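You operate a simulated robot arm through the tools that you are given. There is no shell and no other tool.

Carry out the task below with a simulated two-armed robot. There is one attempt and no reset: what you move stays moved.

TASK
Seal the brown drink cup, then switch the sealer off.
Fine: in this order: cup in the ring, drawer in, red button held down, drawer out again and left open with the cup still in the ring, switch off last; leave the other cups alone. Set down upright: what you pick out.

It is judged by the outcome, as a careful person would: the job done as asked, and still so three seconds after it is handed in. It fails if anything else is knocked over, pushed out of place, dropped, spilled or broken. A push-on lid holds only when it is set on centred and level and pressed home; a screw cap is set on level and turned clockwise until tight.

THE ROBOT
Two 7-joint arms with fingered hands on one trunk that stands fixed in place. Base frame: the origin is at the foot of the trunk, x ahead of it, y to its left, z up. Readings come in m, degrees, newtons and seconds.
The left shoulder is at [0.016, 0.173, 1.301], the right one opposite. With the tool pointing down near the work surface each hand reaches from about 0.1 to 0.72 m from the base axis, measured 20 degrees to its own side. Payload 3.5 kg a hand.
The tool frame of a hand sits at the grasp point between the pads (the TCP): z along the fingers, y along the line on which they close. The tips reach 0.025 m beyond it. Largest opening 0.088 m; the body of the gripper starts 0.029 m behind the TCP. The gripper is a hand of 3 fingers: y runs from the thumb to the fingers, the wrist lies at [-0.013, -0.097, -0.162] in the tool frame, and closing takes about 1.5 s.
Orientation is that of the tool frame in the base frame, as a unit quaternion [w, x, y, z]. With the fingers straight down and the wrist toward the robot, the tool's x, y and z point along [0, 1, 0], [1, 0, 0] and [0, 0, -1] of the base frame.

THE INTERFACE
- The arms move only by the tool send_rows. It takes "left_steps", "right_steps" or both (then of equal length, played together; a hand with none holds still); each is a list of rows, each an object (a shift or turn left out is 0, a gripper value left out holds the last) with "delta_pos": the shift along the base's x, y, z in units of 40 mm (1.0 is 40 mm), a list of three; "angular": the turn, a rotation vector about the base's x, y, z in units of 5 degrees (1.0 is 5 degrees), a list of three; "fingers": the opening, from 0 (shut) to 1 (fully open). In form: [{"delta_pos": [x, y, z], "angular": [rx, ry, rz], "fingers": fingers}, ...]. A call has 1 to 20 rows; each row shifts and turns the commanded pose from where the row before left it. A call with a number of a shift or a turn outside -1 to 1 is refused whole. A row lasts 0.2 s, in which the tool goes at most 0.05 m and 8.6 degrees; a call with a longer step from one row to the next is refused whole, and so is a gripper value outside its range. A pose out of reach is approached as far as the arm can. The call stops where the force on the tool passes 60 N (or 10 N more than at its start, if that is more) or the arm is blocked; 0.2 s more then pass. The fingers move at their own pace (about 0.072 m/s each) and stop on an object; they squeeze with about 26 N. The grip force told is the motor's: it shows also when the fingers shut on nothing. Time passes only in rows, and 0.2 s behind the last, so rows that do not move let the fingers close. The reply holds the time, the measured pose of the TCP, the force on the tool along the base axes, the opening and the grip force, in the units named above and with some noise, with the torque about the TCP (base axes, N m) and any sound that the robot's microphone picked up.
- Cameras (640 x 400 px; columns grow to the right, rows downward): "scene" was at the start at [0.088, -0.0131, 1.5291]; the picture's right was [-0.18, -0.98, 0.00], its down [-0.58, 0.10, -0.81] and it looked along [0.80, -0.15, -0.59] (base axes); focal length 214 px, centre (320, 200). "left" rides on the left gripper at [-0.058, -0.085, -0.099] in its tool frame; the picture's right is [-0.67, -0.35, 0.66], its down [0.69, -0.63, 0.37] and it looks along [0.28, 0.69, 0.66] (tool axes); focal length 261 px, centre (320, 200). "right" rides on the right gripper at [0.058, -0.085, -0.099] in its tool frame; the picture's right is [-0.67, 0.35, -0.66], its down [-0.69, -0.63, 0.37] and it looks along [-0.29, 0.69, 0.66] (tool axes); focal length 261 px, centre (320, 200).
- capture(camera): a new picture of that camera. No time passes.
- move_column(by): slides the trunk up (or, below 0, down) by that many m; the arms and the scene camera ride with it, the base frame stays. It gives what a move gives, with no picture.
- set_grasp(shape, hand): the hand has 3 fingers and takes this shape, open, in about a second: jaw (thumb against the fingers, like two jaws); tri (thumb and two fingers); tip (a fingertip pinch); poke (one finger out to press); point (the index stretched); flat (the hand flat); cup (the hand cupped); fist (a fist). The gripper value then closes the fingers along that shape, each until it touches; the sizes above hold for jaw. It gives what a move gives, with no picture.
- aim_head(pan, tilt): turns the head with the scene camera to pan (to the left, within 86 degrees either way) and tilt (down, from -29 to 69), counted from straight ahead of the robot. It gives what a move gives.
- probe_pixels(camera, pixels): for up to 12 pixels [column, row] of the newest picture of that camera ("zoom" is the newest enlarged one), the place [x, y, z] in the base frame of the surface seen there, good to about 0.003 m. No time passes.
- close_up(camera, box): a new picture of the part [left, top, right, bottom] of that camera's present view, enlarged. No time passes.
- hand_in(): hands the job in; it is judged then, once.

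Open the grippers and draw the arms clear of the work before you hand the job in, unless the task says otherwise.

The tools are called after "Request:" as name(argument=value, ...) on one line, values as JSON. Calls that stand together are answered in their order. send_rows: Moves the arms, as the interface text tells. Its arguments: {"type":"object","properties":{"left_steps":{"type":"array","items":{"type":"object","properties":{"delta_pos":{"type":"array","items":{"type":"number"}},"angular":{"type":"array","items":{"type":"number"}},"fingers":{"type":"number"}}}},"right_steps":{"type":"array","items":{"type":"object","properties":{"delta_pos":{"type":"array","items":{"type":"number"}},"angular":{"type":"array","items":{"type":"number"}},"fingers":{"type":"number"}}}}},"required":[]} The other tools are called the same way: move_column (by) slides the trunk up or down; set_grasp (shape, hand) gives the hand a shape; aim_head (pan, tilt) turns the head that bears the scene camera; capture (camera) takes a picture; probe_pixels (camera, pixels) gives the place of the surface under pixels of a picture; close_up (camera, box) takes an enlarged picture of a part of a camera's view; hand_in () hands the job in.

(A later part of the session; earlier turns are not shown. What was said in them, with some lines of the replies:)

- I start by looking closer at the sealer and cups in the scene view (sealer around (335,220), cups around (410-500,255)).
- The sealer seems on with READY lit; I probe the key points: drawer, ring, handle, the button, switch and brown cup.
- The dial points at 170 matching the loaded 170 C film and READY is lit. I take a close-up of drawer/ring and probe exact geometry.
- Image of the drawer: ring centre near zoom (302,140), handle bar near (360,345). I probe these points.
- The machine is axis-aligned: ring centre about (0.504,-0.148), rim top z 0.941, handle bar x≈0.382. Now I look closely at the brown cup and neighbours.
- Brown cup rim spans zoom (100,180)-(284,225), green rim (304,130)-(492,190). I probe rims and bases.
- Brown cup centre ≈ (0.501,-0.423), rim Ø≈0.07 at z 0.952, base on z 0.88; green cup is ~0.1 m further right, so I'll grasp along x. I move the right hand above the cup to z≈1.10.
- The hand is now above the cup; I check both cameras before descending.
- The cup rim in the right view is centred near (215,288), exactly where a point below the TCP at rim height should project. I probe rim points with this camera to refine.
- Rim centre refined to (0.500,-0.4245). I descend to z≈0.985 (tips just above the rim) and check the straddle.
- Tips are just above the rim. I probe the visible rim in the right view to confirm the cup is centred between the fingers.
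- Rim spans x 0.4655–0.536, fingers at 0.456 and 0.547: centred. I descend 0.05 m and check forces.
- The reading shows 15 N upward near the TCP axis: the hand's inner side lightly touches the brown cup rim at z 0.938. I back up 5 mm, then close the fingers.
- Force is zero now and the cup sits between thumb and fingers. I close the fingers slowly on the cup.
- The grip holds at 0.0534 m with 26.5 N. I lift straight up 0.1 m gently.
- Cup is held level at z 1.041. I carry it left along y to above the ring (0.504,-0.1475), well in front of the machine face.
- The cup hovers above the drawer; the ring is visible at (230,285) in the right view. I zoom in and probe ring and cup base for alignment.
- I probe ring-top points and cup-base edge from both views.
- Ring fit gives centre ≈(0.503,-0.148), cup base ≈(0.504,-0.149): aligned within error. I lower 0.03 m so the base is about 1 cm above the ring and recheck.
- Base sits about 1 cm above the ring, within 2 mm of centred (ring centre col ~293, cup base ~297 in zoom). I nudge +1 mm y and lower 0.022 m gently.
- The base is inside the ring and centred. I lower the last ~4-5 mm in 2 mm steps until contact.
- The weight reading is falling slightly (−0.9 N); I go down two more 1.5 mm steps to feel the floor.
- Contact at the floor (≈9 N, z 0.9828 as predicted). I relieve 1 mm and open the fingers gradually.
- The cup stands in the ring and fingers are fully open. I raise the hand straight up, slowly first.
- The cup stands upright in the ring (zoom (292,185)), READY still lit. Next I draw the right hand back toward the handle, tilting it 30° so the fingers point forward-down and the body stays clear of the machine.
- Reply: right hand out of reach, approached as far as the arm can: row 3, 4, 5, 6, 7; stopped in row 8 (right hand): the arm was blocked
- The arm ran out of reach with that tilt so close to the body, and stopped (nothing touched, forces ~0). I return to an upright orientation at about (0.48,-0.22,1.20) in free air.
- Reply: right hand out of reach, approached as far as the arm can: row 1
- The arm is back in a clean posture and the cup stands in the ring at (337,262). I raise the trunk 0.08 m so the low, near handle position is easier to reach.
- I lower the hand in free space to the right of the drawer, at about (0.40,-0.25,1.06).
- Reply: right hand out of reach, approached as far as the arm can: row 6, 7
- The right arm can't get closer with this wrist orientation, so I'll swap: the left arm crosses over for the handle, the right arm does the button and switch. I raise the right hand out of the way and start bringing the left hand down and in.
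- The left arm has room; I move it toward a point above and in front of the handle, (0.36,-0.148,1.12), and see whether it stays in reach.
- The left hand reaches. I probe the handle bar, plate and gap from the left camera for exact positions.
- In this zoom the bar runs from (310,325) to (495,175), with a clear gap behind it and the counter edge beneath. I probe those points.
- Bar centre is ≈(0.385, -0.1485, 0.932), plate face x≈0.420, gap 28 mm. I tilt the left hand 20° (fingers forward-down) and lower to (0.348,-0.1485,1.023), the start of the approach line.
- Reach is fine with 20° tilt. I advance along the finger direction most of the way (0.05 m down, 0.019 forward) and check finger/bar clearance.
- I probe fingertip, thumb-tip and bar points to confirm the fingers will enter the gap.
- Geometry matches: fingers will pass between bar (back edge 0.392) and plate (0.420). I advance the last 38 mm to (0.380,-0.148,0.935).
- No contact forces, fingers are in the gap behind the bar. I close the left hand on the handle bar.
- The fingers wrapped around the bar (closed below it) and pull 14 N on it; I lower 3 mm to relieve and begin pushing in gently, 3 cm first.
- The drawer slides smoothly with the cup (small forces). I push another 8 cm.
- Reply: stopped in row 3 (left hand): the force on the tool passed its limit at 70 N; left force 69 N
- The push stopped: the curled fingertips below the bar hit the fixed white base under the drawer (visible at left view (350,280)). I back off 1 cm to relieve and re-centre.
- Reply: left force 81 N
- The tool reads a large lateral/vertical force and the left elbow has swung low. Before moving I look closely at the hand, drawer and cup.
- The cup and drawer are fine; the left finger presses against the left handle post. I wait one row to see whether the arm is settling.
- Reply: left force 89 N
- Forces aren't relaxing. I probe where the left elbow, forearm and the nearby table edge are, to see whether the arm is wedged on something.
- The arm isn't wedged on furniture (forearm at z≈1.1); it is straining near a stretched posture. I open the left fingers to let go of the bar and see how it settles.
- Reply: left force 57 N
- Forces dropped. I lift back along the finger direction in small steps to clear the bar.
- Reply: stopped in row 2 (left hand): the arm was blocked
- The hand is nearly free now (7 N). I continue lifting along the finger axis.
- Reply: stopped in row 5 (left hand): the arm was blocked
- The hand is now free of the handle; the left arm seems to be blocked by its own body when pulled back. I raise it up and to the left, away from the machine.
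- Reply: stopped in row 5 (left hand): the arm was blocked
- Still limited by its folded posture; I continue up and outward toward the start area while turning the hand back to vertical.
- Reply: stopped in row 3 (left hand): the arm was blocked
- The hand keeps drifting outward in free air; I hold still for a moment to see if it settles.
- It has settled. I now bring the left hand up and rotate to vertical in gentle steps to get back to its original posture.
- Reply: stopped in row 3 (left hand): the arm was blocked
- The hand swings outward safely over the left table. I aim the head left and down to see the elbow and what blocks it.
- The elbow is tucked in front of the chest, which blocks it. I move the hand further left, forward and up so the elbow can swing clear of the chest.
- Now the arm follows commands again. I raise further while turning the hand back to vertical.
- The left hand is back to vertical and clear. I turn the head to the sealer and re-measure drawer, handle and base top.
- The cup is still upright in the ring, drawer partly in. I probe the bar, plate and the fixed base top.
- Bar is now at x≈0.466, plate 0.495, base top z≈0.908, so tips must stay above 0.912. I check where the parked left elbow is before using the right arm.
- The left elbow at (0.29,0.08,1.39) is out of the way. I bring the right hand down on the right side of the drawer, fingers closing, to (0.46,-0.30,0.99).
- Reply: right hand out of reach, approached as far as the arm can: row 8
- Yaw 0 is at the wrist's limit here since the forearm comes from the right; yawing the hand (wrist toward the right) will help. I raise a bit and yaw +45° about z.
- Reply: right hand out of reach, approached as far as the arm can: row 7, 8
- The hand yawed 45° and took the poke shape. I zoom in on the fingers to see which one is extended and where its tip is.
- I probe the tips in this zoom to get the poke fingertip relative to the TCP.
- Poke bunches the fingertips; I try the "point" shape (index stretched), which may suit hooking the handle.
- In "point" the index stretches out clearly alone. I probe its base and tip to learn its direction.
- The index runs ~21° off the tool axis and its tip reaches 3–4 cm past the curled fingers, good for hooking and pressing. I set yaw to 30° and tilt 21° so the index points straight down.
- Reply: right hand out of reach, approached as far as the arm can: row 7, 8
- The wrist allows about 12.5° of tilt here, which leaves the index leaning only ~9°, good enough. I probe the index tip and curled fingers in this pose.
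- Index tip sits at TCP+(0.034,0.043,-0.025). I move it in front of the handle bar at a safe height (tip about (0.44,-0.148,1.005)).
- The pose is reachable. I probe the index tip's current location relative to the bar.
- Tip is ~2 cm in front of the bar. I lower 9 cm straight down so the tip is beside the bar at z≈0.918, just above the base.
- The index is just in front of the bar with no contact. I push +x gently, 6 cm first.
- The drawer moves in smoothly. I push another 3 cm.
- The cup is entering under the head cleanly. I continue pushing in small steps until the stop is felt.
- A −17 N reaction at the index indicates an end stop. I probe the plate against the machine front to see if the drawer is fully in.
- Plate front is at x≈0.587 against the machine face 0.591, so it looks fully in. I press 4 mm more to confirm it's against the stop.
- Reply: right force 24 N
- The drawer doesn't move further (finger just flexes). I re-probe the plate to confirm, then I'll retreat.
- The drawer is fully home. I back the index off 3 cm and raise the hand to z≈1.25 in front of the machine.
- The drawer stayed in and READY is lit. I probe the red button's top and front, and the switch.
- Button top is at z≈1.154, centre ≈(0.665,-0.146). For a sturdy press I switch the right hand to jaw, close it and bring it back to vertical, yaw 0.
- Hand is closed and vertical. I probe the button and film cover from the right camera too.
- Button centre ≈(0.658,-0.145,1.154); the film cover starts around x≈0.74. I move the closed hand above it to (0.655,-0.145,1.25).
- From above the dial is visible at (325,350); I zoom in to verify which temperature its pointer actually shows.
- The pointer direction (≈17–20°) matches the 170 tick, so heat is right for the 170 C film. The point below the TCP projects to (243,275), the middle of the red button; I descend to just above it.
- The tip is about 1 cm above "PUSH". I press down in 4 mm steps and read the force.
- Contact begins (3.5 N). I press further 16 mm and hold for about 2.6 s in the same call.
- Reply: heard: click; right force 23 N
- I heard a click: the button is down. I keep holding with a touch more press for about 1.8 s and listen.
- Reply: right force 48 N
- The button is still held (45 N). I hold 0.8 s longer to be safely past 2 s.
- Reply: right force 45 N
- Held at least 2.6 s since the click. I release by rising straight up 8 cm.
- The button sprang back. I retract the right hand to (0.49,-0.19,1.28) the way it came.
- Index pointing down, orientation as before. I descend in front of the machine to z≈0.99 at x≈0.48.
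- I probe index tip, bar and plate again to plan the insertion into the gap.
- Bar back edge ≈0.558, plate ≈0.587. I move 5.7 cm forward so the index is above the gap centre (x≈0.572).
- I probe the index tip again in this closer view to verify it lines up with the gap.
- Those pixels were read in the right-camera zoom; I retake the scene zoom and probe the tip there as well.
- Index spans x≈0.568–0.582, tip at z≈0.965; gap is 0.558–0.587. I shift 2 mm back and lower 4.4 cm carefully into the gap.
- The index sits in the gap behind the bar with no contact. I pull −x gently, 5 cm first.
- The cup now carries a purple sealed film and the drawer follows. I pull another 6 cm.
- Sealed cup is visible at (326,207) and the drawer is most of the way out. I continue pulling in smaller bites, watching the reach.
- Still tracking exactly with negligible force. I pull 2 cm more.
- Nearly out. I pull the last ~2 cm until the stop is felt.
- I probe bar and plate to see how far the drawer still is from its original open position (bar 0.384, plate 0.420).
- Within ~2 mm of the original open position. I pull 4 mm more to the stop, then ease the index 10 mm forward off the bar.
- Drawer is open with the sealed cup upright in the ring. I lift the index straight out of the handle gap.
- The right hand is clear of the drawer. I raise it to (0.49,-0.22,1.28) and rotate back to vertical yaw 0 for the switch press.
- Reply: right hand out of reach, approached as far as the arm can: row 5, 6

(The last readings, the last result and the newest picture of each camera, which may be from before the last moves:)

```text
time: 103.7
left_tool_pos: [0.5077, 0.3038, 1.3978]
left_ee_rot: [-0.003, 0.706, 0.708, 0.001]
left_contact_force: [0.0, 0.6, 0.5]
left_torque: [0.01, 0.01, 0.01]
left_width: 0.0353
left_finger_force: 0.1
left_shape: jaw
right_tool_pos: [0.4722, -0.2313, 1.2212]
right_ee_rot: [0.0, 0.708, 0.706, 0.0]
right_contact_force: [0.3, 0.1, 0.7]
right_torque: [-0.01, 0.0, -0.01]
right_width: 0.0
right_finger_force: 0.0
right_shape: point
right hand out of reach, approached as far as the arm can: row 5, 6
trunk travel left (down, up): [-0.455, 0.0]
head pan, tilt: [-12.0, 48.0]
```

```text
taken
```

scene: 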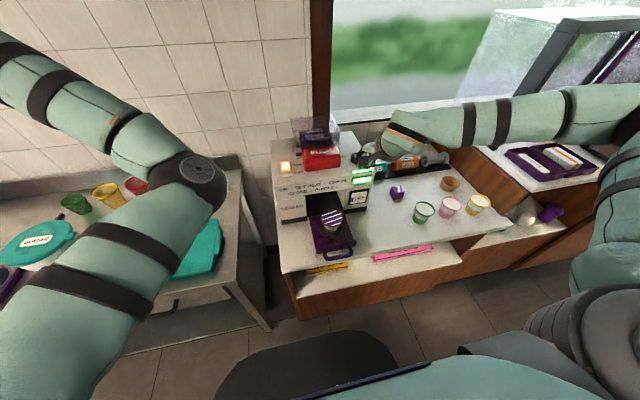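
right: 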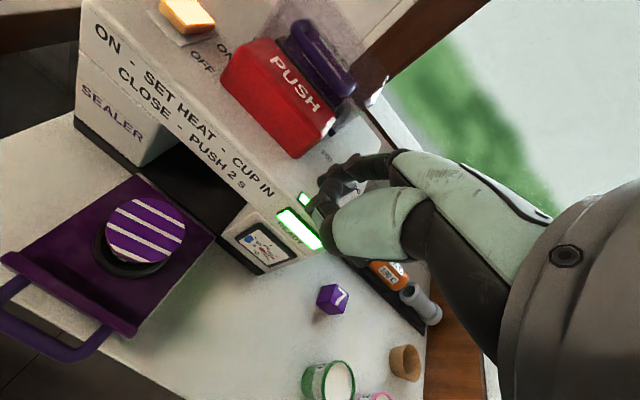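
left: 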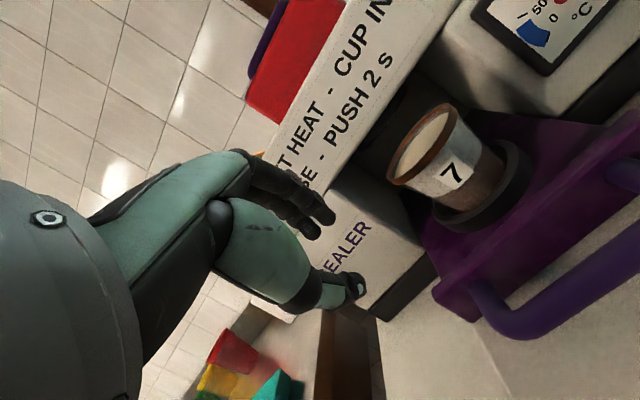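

Hand vertical, index leaning forward. I move toward the switch, above it at about TCP (0.56,-0.041,1.235).

Request:
send_rows(right_steps=[{"delta_pos": [0.1, 0.5, 0.3]}, {"delta_pos": [0.3, 0.85, 0.1]}, {"delta_pos": [0.4, 0.85, 0]}, {"delta_pos": [0.45, 0.85, 0]}, {"delta_pos": [0.45, 0.85, 0]}, {"delta_pos": [0.45, 0.85, 0]}, {}])

Request:
capture(camera="scene")

Request:
capture(camera="right")

```text
time: 105.3
left_tool_pos: [0.5061, 0.3044, 1.3967]
left_ee_rot: [-0.002, 0.707, 0.707, 0.001]
left_contact_force: [0.7, 0.3, -0.2]
left_torque: [0.02, 0.01, 0.01]
left_width: 0.0353
left_finger_force: 0.0
left_shape: jaw
right_tool_pos: [0.56, -0.0421, 1.2374]
right_ee_rot: [0.001, 0.708, 0.706, 0.0]
right_contact_force: [-0.5, -0.4, -0.3]
right_torque: [-0.05, 0.0, -0.02]
right_width: 0.0002
right_finger_force: 0.0
right_shape: point
trunk travel left (down, up): [-0.455, 0.0]
head pan, tilt: [-12.0, 48.0]
```

```text
taken
```

scene: 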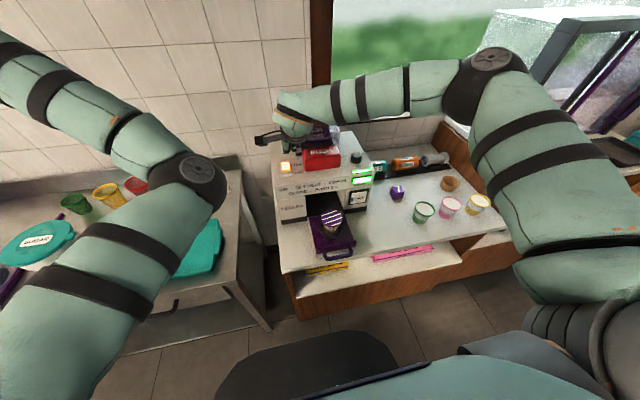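

```text
taken
```

right: 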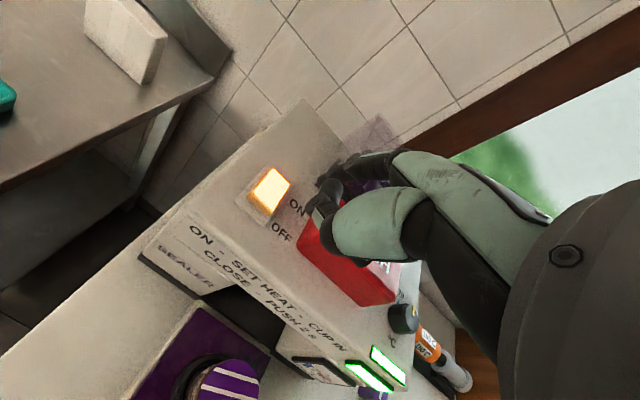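

I zoom on the switch and the index tip in both views.

Request:
close_up(camera="right", box=[220, 130, 360, 250])

Request:
probe_pixels(camera="right", pixels=[[270, 190], [262, 203], [257, 209], [275, 172], [283, 180], [265, 180], [248, 205], [268, 218], [325, 185], [318, 208], [330, 200], [345, 160]])

Request:
close_up(camera="scene", box=[255, 110, 345, 190])

```text
3.33 times, centred on (290, 190) of right
```

zoom: 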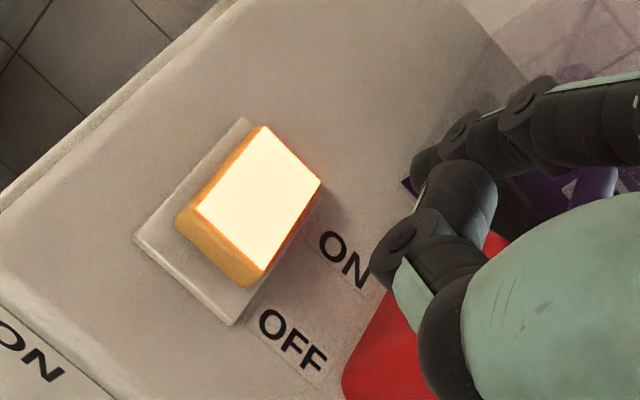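

```text
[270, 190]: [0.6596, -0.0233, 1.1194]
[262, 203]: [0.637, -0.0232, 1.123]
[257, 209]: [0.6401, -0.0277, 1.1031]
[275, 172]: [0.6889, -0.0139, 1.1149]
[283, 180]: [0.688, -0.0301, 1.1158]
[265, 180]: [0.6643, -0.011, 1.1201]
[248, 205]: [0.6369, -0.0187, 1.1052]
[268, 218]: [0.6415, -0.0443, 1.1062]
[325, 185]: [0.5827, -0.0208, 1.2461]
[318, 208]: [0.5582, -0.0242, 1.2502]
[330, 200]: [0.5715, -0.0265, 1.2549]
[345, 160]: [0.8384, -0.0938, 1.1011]
```

```text
5.00 times, centred on (300, 150) of scene
```

zoom: 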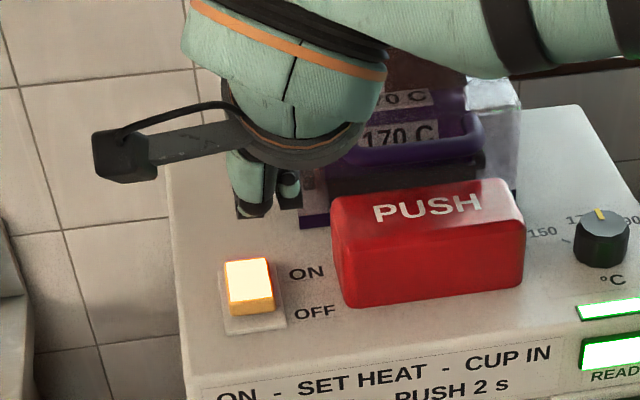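

I probe the index tip (right view around (322,180)) and the scene view fingertip (zoom (250,205)).

Request:
probe_pixels(camera="right", pixels=[[321, 180], [323, 177], [328, 173], [333, 168], [345, 163], [320, 184]])

Request:
probe_pixels(camera="zoom", pixels=[[252, 210], [248, 200], [245, 185], [290, 200], [288, 185], [250, 285], [250, 272], [250, 304], [235, 270], [265, 268]])

```text
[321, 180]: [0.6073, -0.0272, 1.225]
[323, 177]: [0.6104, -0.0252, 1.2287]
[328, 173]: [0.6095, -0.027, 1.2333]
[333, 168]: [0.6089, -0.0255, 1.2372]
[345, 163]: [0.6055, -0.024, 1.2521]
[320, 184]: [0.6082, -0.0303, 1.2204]
```

```text
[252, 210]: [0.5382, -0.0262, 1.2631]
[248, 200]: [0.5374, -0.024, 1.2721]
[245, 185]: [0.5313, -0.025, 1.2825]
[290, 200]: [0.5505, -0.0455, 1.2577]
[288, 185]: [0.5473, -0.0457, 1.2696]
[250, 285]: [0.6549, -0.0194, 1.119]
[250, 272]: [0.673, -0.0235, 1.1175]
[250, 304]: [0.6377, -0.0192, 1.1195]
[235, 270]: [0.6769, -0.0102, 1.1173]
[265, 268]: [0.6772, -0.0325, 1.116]
```

Index tip is at TCP+(0.053,0.018,-0.021); the rocker's front (OFF) edge is raised at (0.637..0.66,-0.021,1.123). I move to just above the OFF half.

Request:
send_rows(right_steps=[{"delta_pos": [0.4, 0.03, -0.5]}, {"delta_pos": [0.4, 0.03, -0.6]}, {"delta_pos": [0.03, 0, -0.6]}, {}])

Request:
capture(camera="right")

Request:
close_up(camera="scene", box=[255, 110, 345, 190])

```text
time: 106.3
left_tool_pos: [0.5057, 0.3046, 1.3965]
left_ee_rot: [-0.002, 0.706, 0.708, 0.002]
left_contact_force: [-0.2, 0.2, 0.9]
left_torque: [0.0, -0.01, 0.03]
left_width: 0.0354
left_finger_force: 0.0
left_shape: jaw
right_tool_pos: [0.5906, -0.039, 1.1701]
right_ee_rot: [0.0, 0.707, 0.707, -0.001]
right_contact_force: [-0.6, 0.1, 0.0]
right_torque: [0.03, -0.03, -0.01]
right_width: 0.0
right_finger_force: 0.1
right_shape: point
trunk travel left (down, up): [-0.455, 0.0]
head pan, tilt: [-12.0, 48.0]
```

```text
taken
```

right: 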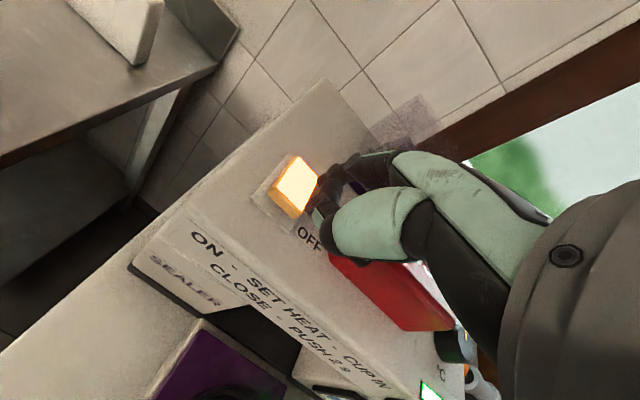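

```text
5.00 times, centred on (300, 150) of scene
```

zoom: 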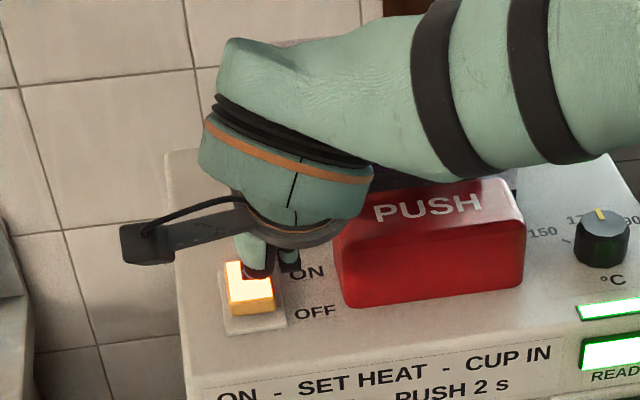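

Request:
close_up(camera="right", box=[240, 120, 380, 240])

Request:
probe_pixels(camera="right", pixels=[[319, 184], [321, 178], [325, 173], [317, 188], [320, 192], [310, 195], [300, 180], [290, 205]])

```text
3.33 times, centred on (310, 180) of right
```

zoom: 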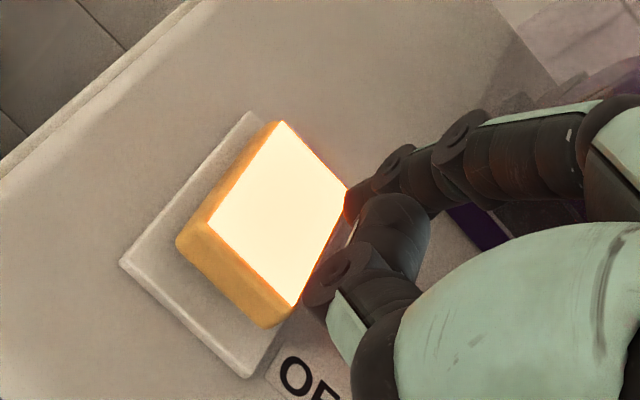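

```text
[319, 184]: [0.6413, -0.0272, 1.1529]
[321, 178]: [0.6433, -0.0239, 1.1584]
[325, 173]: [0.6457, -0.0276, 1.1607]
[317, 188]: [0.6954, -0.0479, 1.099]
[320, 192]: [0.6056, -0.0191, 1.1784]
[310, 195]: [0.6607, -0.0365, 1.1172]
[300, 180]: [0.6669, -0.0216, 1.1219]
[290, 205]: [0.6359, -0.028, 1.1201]
```

Tip is at about (0.645,-0.030,1.150), slightly right of the rocker centre (y −0.022). I shift +7 mm in y and lower 2 cm.

Request:
send_rows(right_steps=[{"delta_pos": [-0.03, 0.17, -0.1]}, {"delta_pos": [0, 0, -0.2]}, {"delta_pos": [0, 0, -0.2]}, {}])

Request:
close_up(camera="right", box=[240, 120, 380, 240])

Request:
close_up(camera="scene", box=[255, 130, 325, 190])

```text
time: 107.3
left_tool_pos: [0.5081, 0.3044, 1.3981]
left_ee_rot: [-0.002, 0.707, 0.707, 0.001]
left_contact_force: [0.4, 0.0, -0.6]
left_torque: [0.01, -0.02, -0.02]
left_width: 0.0352
left_finger_force: 0.0
left_shape: jaw
right_tool_pos: [0.5909, -0.0331, 1.1505]
right_ee_rot: [0.001, 0.707, 0.707, 0.0]
right_contact_force: [0.4, 0.3, -0.1]
right_torque: [0.0, -0.01, -0.03]
right_width: 0.0002
right_finger_force: 0.2
right_shape: point
trunk travel left (down, up): [-0.455, 0.0]
head pan, tilt: [-12.0, 48.0]
```

```text
3.33 times, centred on (310, 180) of right
```

zoom: 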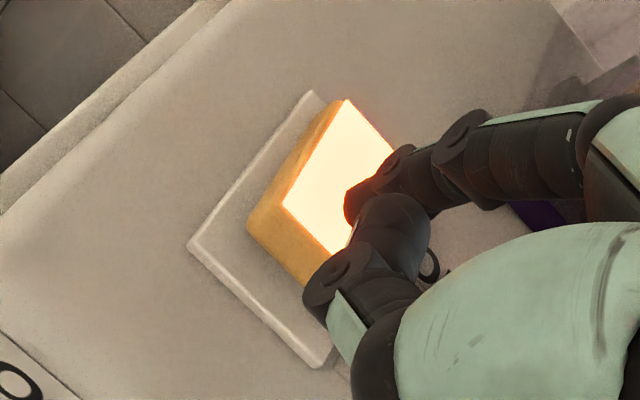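

```text
6.67 times, centred on (290, 160) of scene
```

zoom: 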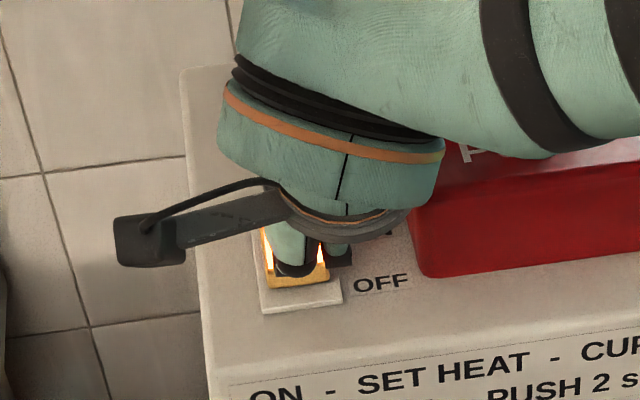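

The tip projects onto the front (OFF) half of the rocker. I press down in 3–4 mm steps and listen for a click.

Request:
send_rows(right_steps=[{"delta_pos": [0, 0, -0.1]}, {"delta_pos": [0, 0, -0.1]}, {"delta_pos": [0, 0, -0.08]}])

Request:
close_up(camera="right", box=[240, 120, 380, 240])

```text
time: 108.1
left_tool_pos: [0.5077, 0.305, 1.3971]
left_ee_rot: [-0.002, 0.706, 0.708, 0.001]
left_contact_force: [0.5, -0.4, 0.2]
left_torque: [0.03, 0.02, 0.0]
left_width: 0.0353
left_finger_force: 0.1
left_shape: jaw
right_tool_pos: [0.5909, -0.0322, 1.1373]
right_ee_rot: [0.001, 0.708, 0.706, -0.001]
right_contact_force: [-0.8, 0.4, 0.4]
right_torque: [0.02, 0.0, 0.03]
right_width: 0.0806
right_finger_force: 0.0
right_shape: point
trunk travel left (down, up): [-0.455, 0.0]
head pan, tilt: [-12.0, 48.0]
```

```text
3.33 times, centred on (310, 180) of right
```

zoom: 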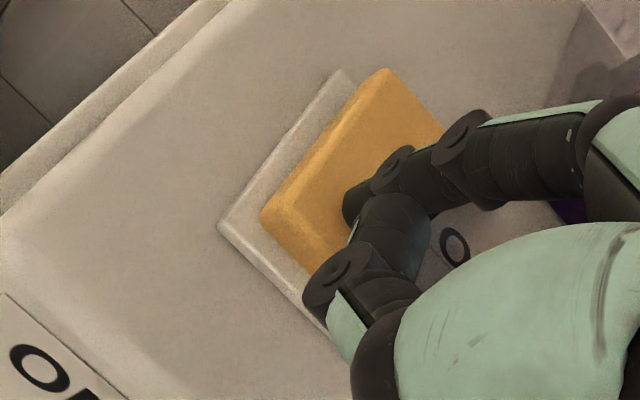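

The switch light went dark. I press 3 mm more to be sure it has latched, then lift off.

Request:
send_rows(right_steps=[{"delta_pos": [0, 0, -0.07]}, {}])

Request:
send_rows(right_steps=[{"delta_pos": [0, 0, 0.2]}, {"delta_pos": [0, 0, 0.5]}, {"delta_pos": [0, 0, 0.8]}, {"delta_pos": [-0.3, 0, 0.8]}, {"delta_pos": [-0.6, -0.2, 0.3]}, {}])

Request:
capture(camera="scene")

Request:
capture(camera="right")

Request:
close_up(camera="scene", box=[260, 120, 400, 270])

```text
time: 108.7
left_tool_pos: [0.5064, 0.3045, 1.3969]
left_ee_rot: [-0.003, 0.706, 0.708, 0.002]
left_contact_force: [1.3, 0.2, 0.5]
left_torque: [-0.01, 0.01, 0.04]
left_width: 0.0352
left_finger_force: 0.1
left_shape: jaw
right_tool_pos: [0.5899, -0.0329, 1.1363]
right_ee_rot: [0.001, 0.707, 0.707, 0.0]
right_contact_force: [-0.7, 0.0, 3.3]
right_torque: [0.04, -0.23, -0.03]
right_width: 0.0002
right_finger_force: 0.1
right_shape: point
trunk travel left (down, up): [-0.455, 0.0]
head pan, tilt: [-12.0, 48.0]
```

```text
time: 110.1
left_tool_pos: [0.5073, 0.3043, 1.3966]
left_ee_rot: [-0.003, 0.707, 0.707, 0.001]
left_contact_force: [0.0, -0.4, -0.3]
left_torque: [0.02, 0.0, 0.0]
left_width: 0.0352
left_finger_force: 0.1
left_shape: jaw
right_tool_pos: [0.5551, -0.0416, 1.24]
right_ee_rot: [0.001, 0.708, 0.706, -0.001]
right_contact_force: [0.1, -0.3, 0.3]
right_torque: [-0.01, 0.01, -0.01]
right_width: 0.0
right_finger_force: 0.0
right_shape: point
trunk travel left (down, up): [-0.455, 0.0]
head pan, tilt: [-12.0, 48.0]
```

```text
taken
```

scene: 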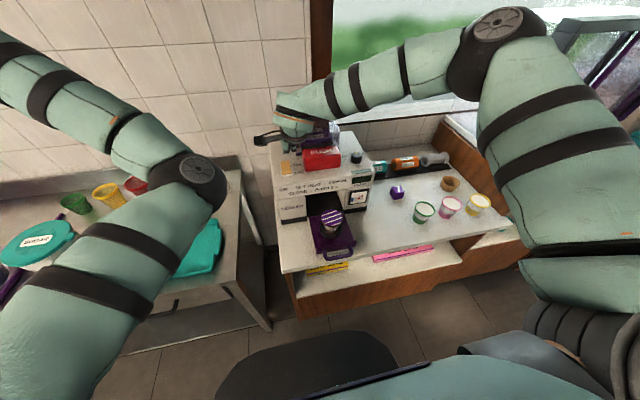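

```text
taken
```

right: 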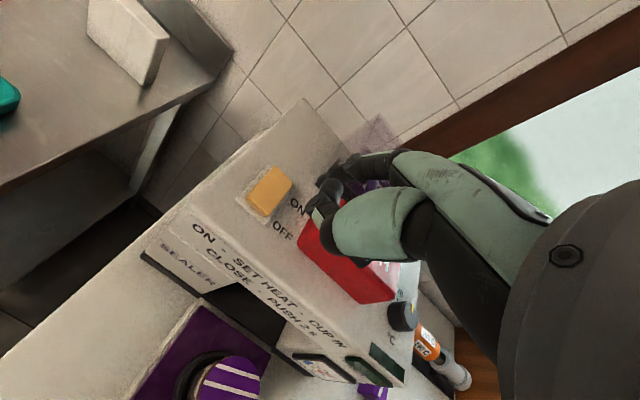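

```text
2.67 times, centred on (330, 195) of scene
```

zoom: 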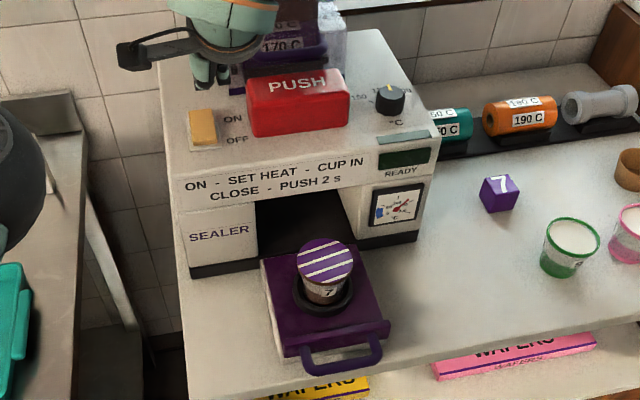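

Switch and READY lamps are dark, drawer is open with the sealed cup in the ring. I withdraw the right arm to the right side and open both hands.

Request:
send_rows(right_steps=[{"delta_pos": [-0.5, -0.4, 0.3]}, {"delta_pos": [-0.4, -0.8, 0.2]}, {"delta_pos": [-0.3, -0.9, 0.1]}, {"delta_pos": [-0.3, -0.9, 0.1]}, {"delta_pos": [-0.2, -0.9, 0.1]}, {"delta_pos": [-0.1, -0.9, 0.2]}, {"delta_pos": [0, -0.9, 0.3]}, {"delta_pos": [0, -0.9, 0.3]}, {}], left_steps=[{"fingers": 1}, {}, {}, {}, {}, {}, {}, {}, {}])

Request:
set_grasp(hand="right", shape="jaw")

Request:
capture(camera="scene")

```text
time: 112.1
left_tool_pos: [0.5074, 0.3039, 1.3966]
left_ee_rot: [-0.002, 0.707, 0.708, 0.001]
left_contact_force: [0.7, -0.6, -0.3]
left_torque: [-0.01, -0.02, 0.02]
left_width: 0.0876
left_finger_force: 0.0
left_shape: jaw
right_tool_pos: [0.4827, -0.3038, 1.3026]
right_ee_rot: [0.001, 0.708, 0.707, -0.001]
right_contact_force: [0.1, 0.1, -0.3]
right_torque: [0.01, 0.0, 0.0]
right_width: 0.0
right_finger_force: 0.1
right_shape: point
trunk travel left (down, up): [-0.455, 0.0]
head pan, tilt: [-12.0, 48.0]
```

```text
time: 113.0
left_tool_pos: [0.5064, 0.3047, 1.3953]
left_ee_rot: [-0.002, 0.706, 0.708, 0.002]
left_contact_force: [-0.1, -0.2, 0.4]
left_torque: [-0.02, 0.03, 0.0]
left_width: 0.0878
left_finger_force: 0.1
left_shape: jaw
right_tool_pos: [0.4827, -0.3042, 1.3035]
right_ee_rot: [0.0, 0.708, 0.706, 0.0]
right_contact_force: [-1.2, -1.0, -0.5]
right_torque: [-0.02, -0.01, 0.01]
right_width: 0.0879
right_finger_force: 0.1
right_shape: jaw
trunk travel left (down, up): [-0.455, 0.0]
head pan, tilt: [-12.0, 48.0]
```

```text
taken
```

scene: 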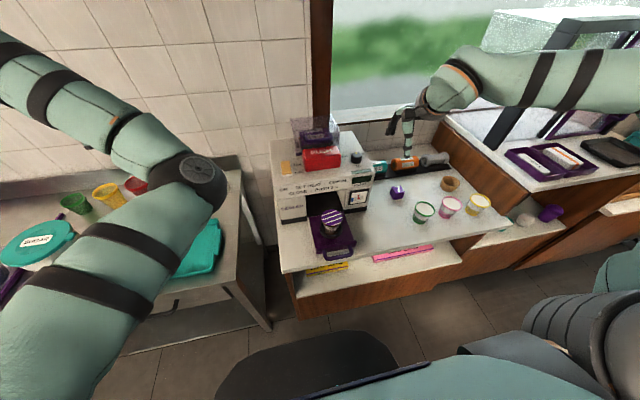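

Both hands are open and clear. I take a last close look at the sealed cup, drawer, switch and the other cups.

Request:
close_up(camera="scene", box=[270, 140, 390, 270])

Request:
close_up(camera="scene", box=[370, 150, 510, 240])

Request:
probe_pixels(camera="scene", pixels=[[424, 206], [452, 202], [478, 199], [397, 190], [450, 183], [337, 253]])

Request:
capture(camera="left")

```text
3.08 times, centred on (330, 205) of scene
```

zoom: 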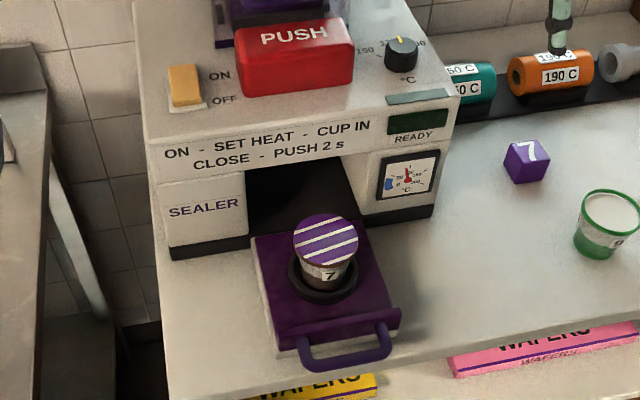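

```text
4.44 times, centred on (440, 195) of scene
```

zoom: 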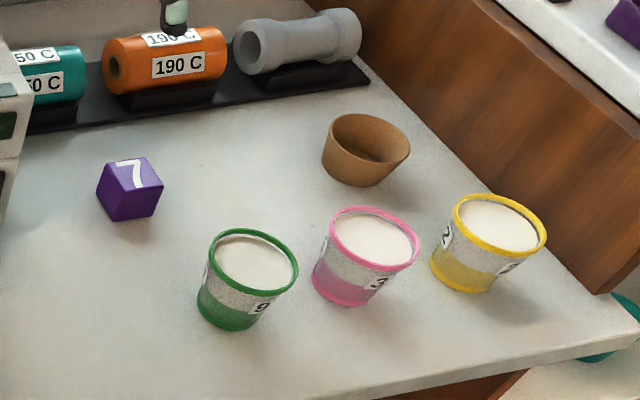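

```text
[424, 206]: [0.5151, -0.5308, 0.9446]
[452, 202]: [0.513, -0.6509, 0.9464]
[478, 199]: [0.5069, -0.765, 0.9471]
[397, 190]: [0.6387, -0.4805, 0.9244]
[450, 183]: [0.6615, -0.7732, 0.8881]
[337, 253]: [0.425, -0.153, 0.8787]
```

```text
taken
```

left: 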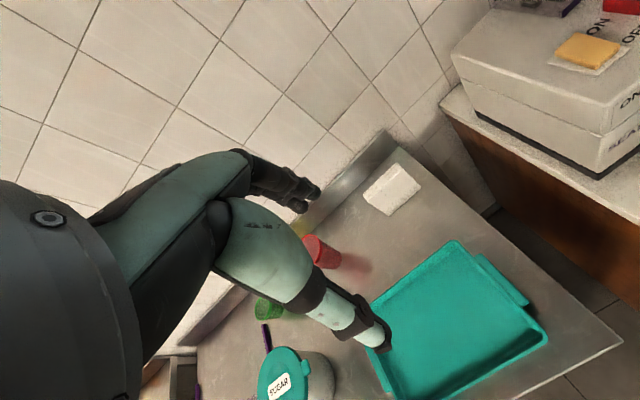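

The brown cup is sealed with film and upright in the ring. The drawer is open, the switch and lamps are off, and the other cups haven't moved; both arms are clear. I hand the job in.

Request:
hand_in()

```text
The job is handed in.
```

The brown drink cup is sealed and standing upright in the ring. The drawer is pulled fully out and the sealer is switched off. I have handed the job in, but the tool didn't return a verdict.

- **Order:** I followed the order you gave, holding the red button for at least 2.6 s after its click.
- **Heat:** the dial pointed at 170 and READY was lit, matching the 170 C film, so I left the dial alone.
- **Other items:** the other cups and the items on both tables looked untouched in the last pictures. Both hands are open and clear of the work.
- **Drawer snag:** on my first try at closing the drawer, the left hand's fingertips caught on the fixed base under it. The push stopped at about 70 N. Backing off pushed the drawer in further, and the hand kept pressing on the handle and base for a second or so before it came free. The cup stayed upright, and I saw no damage. I closed and opened the drawer with the right hand after that.
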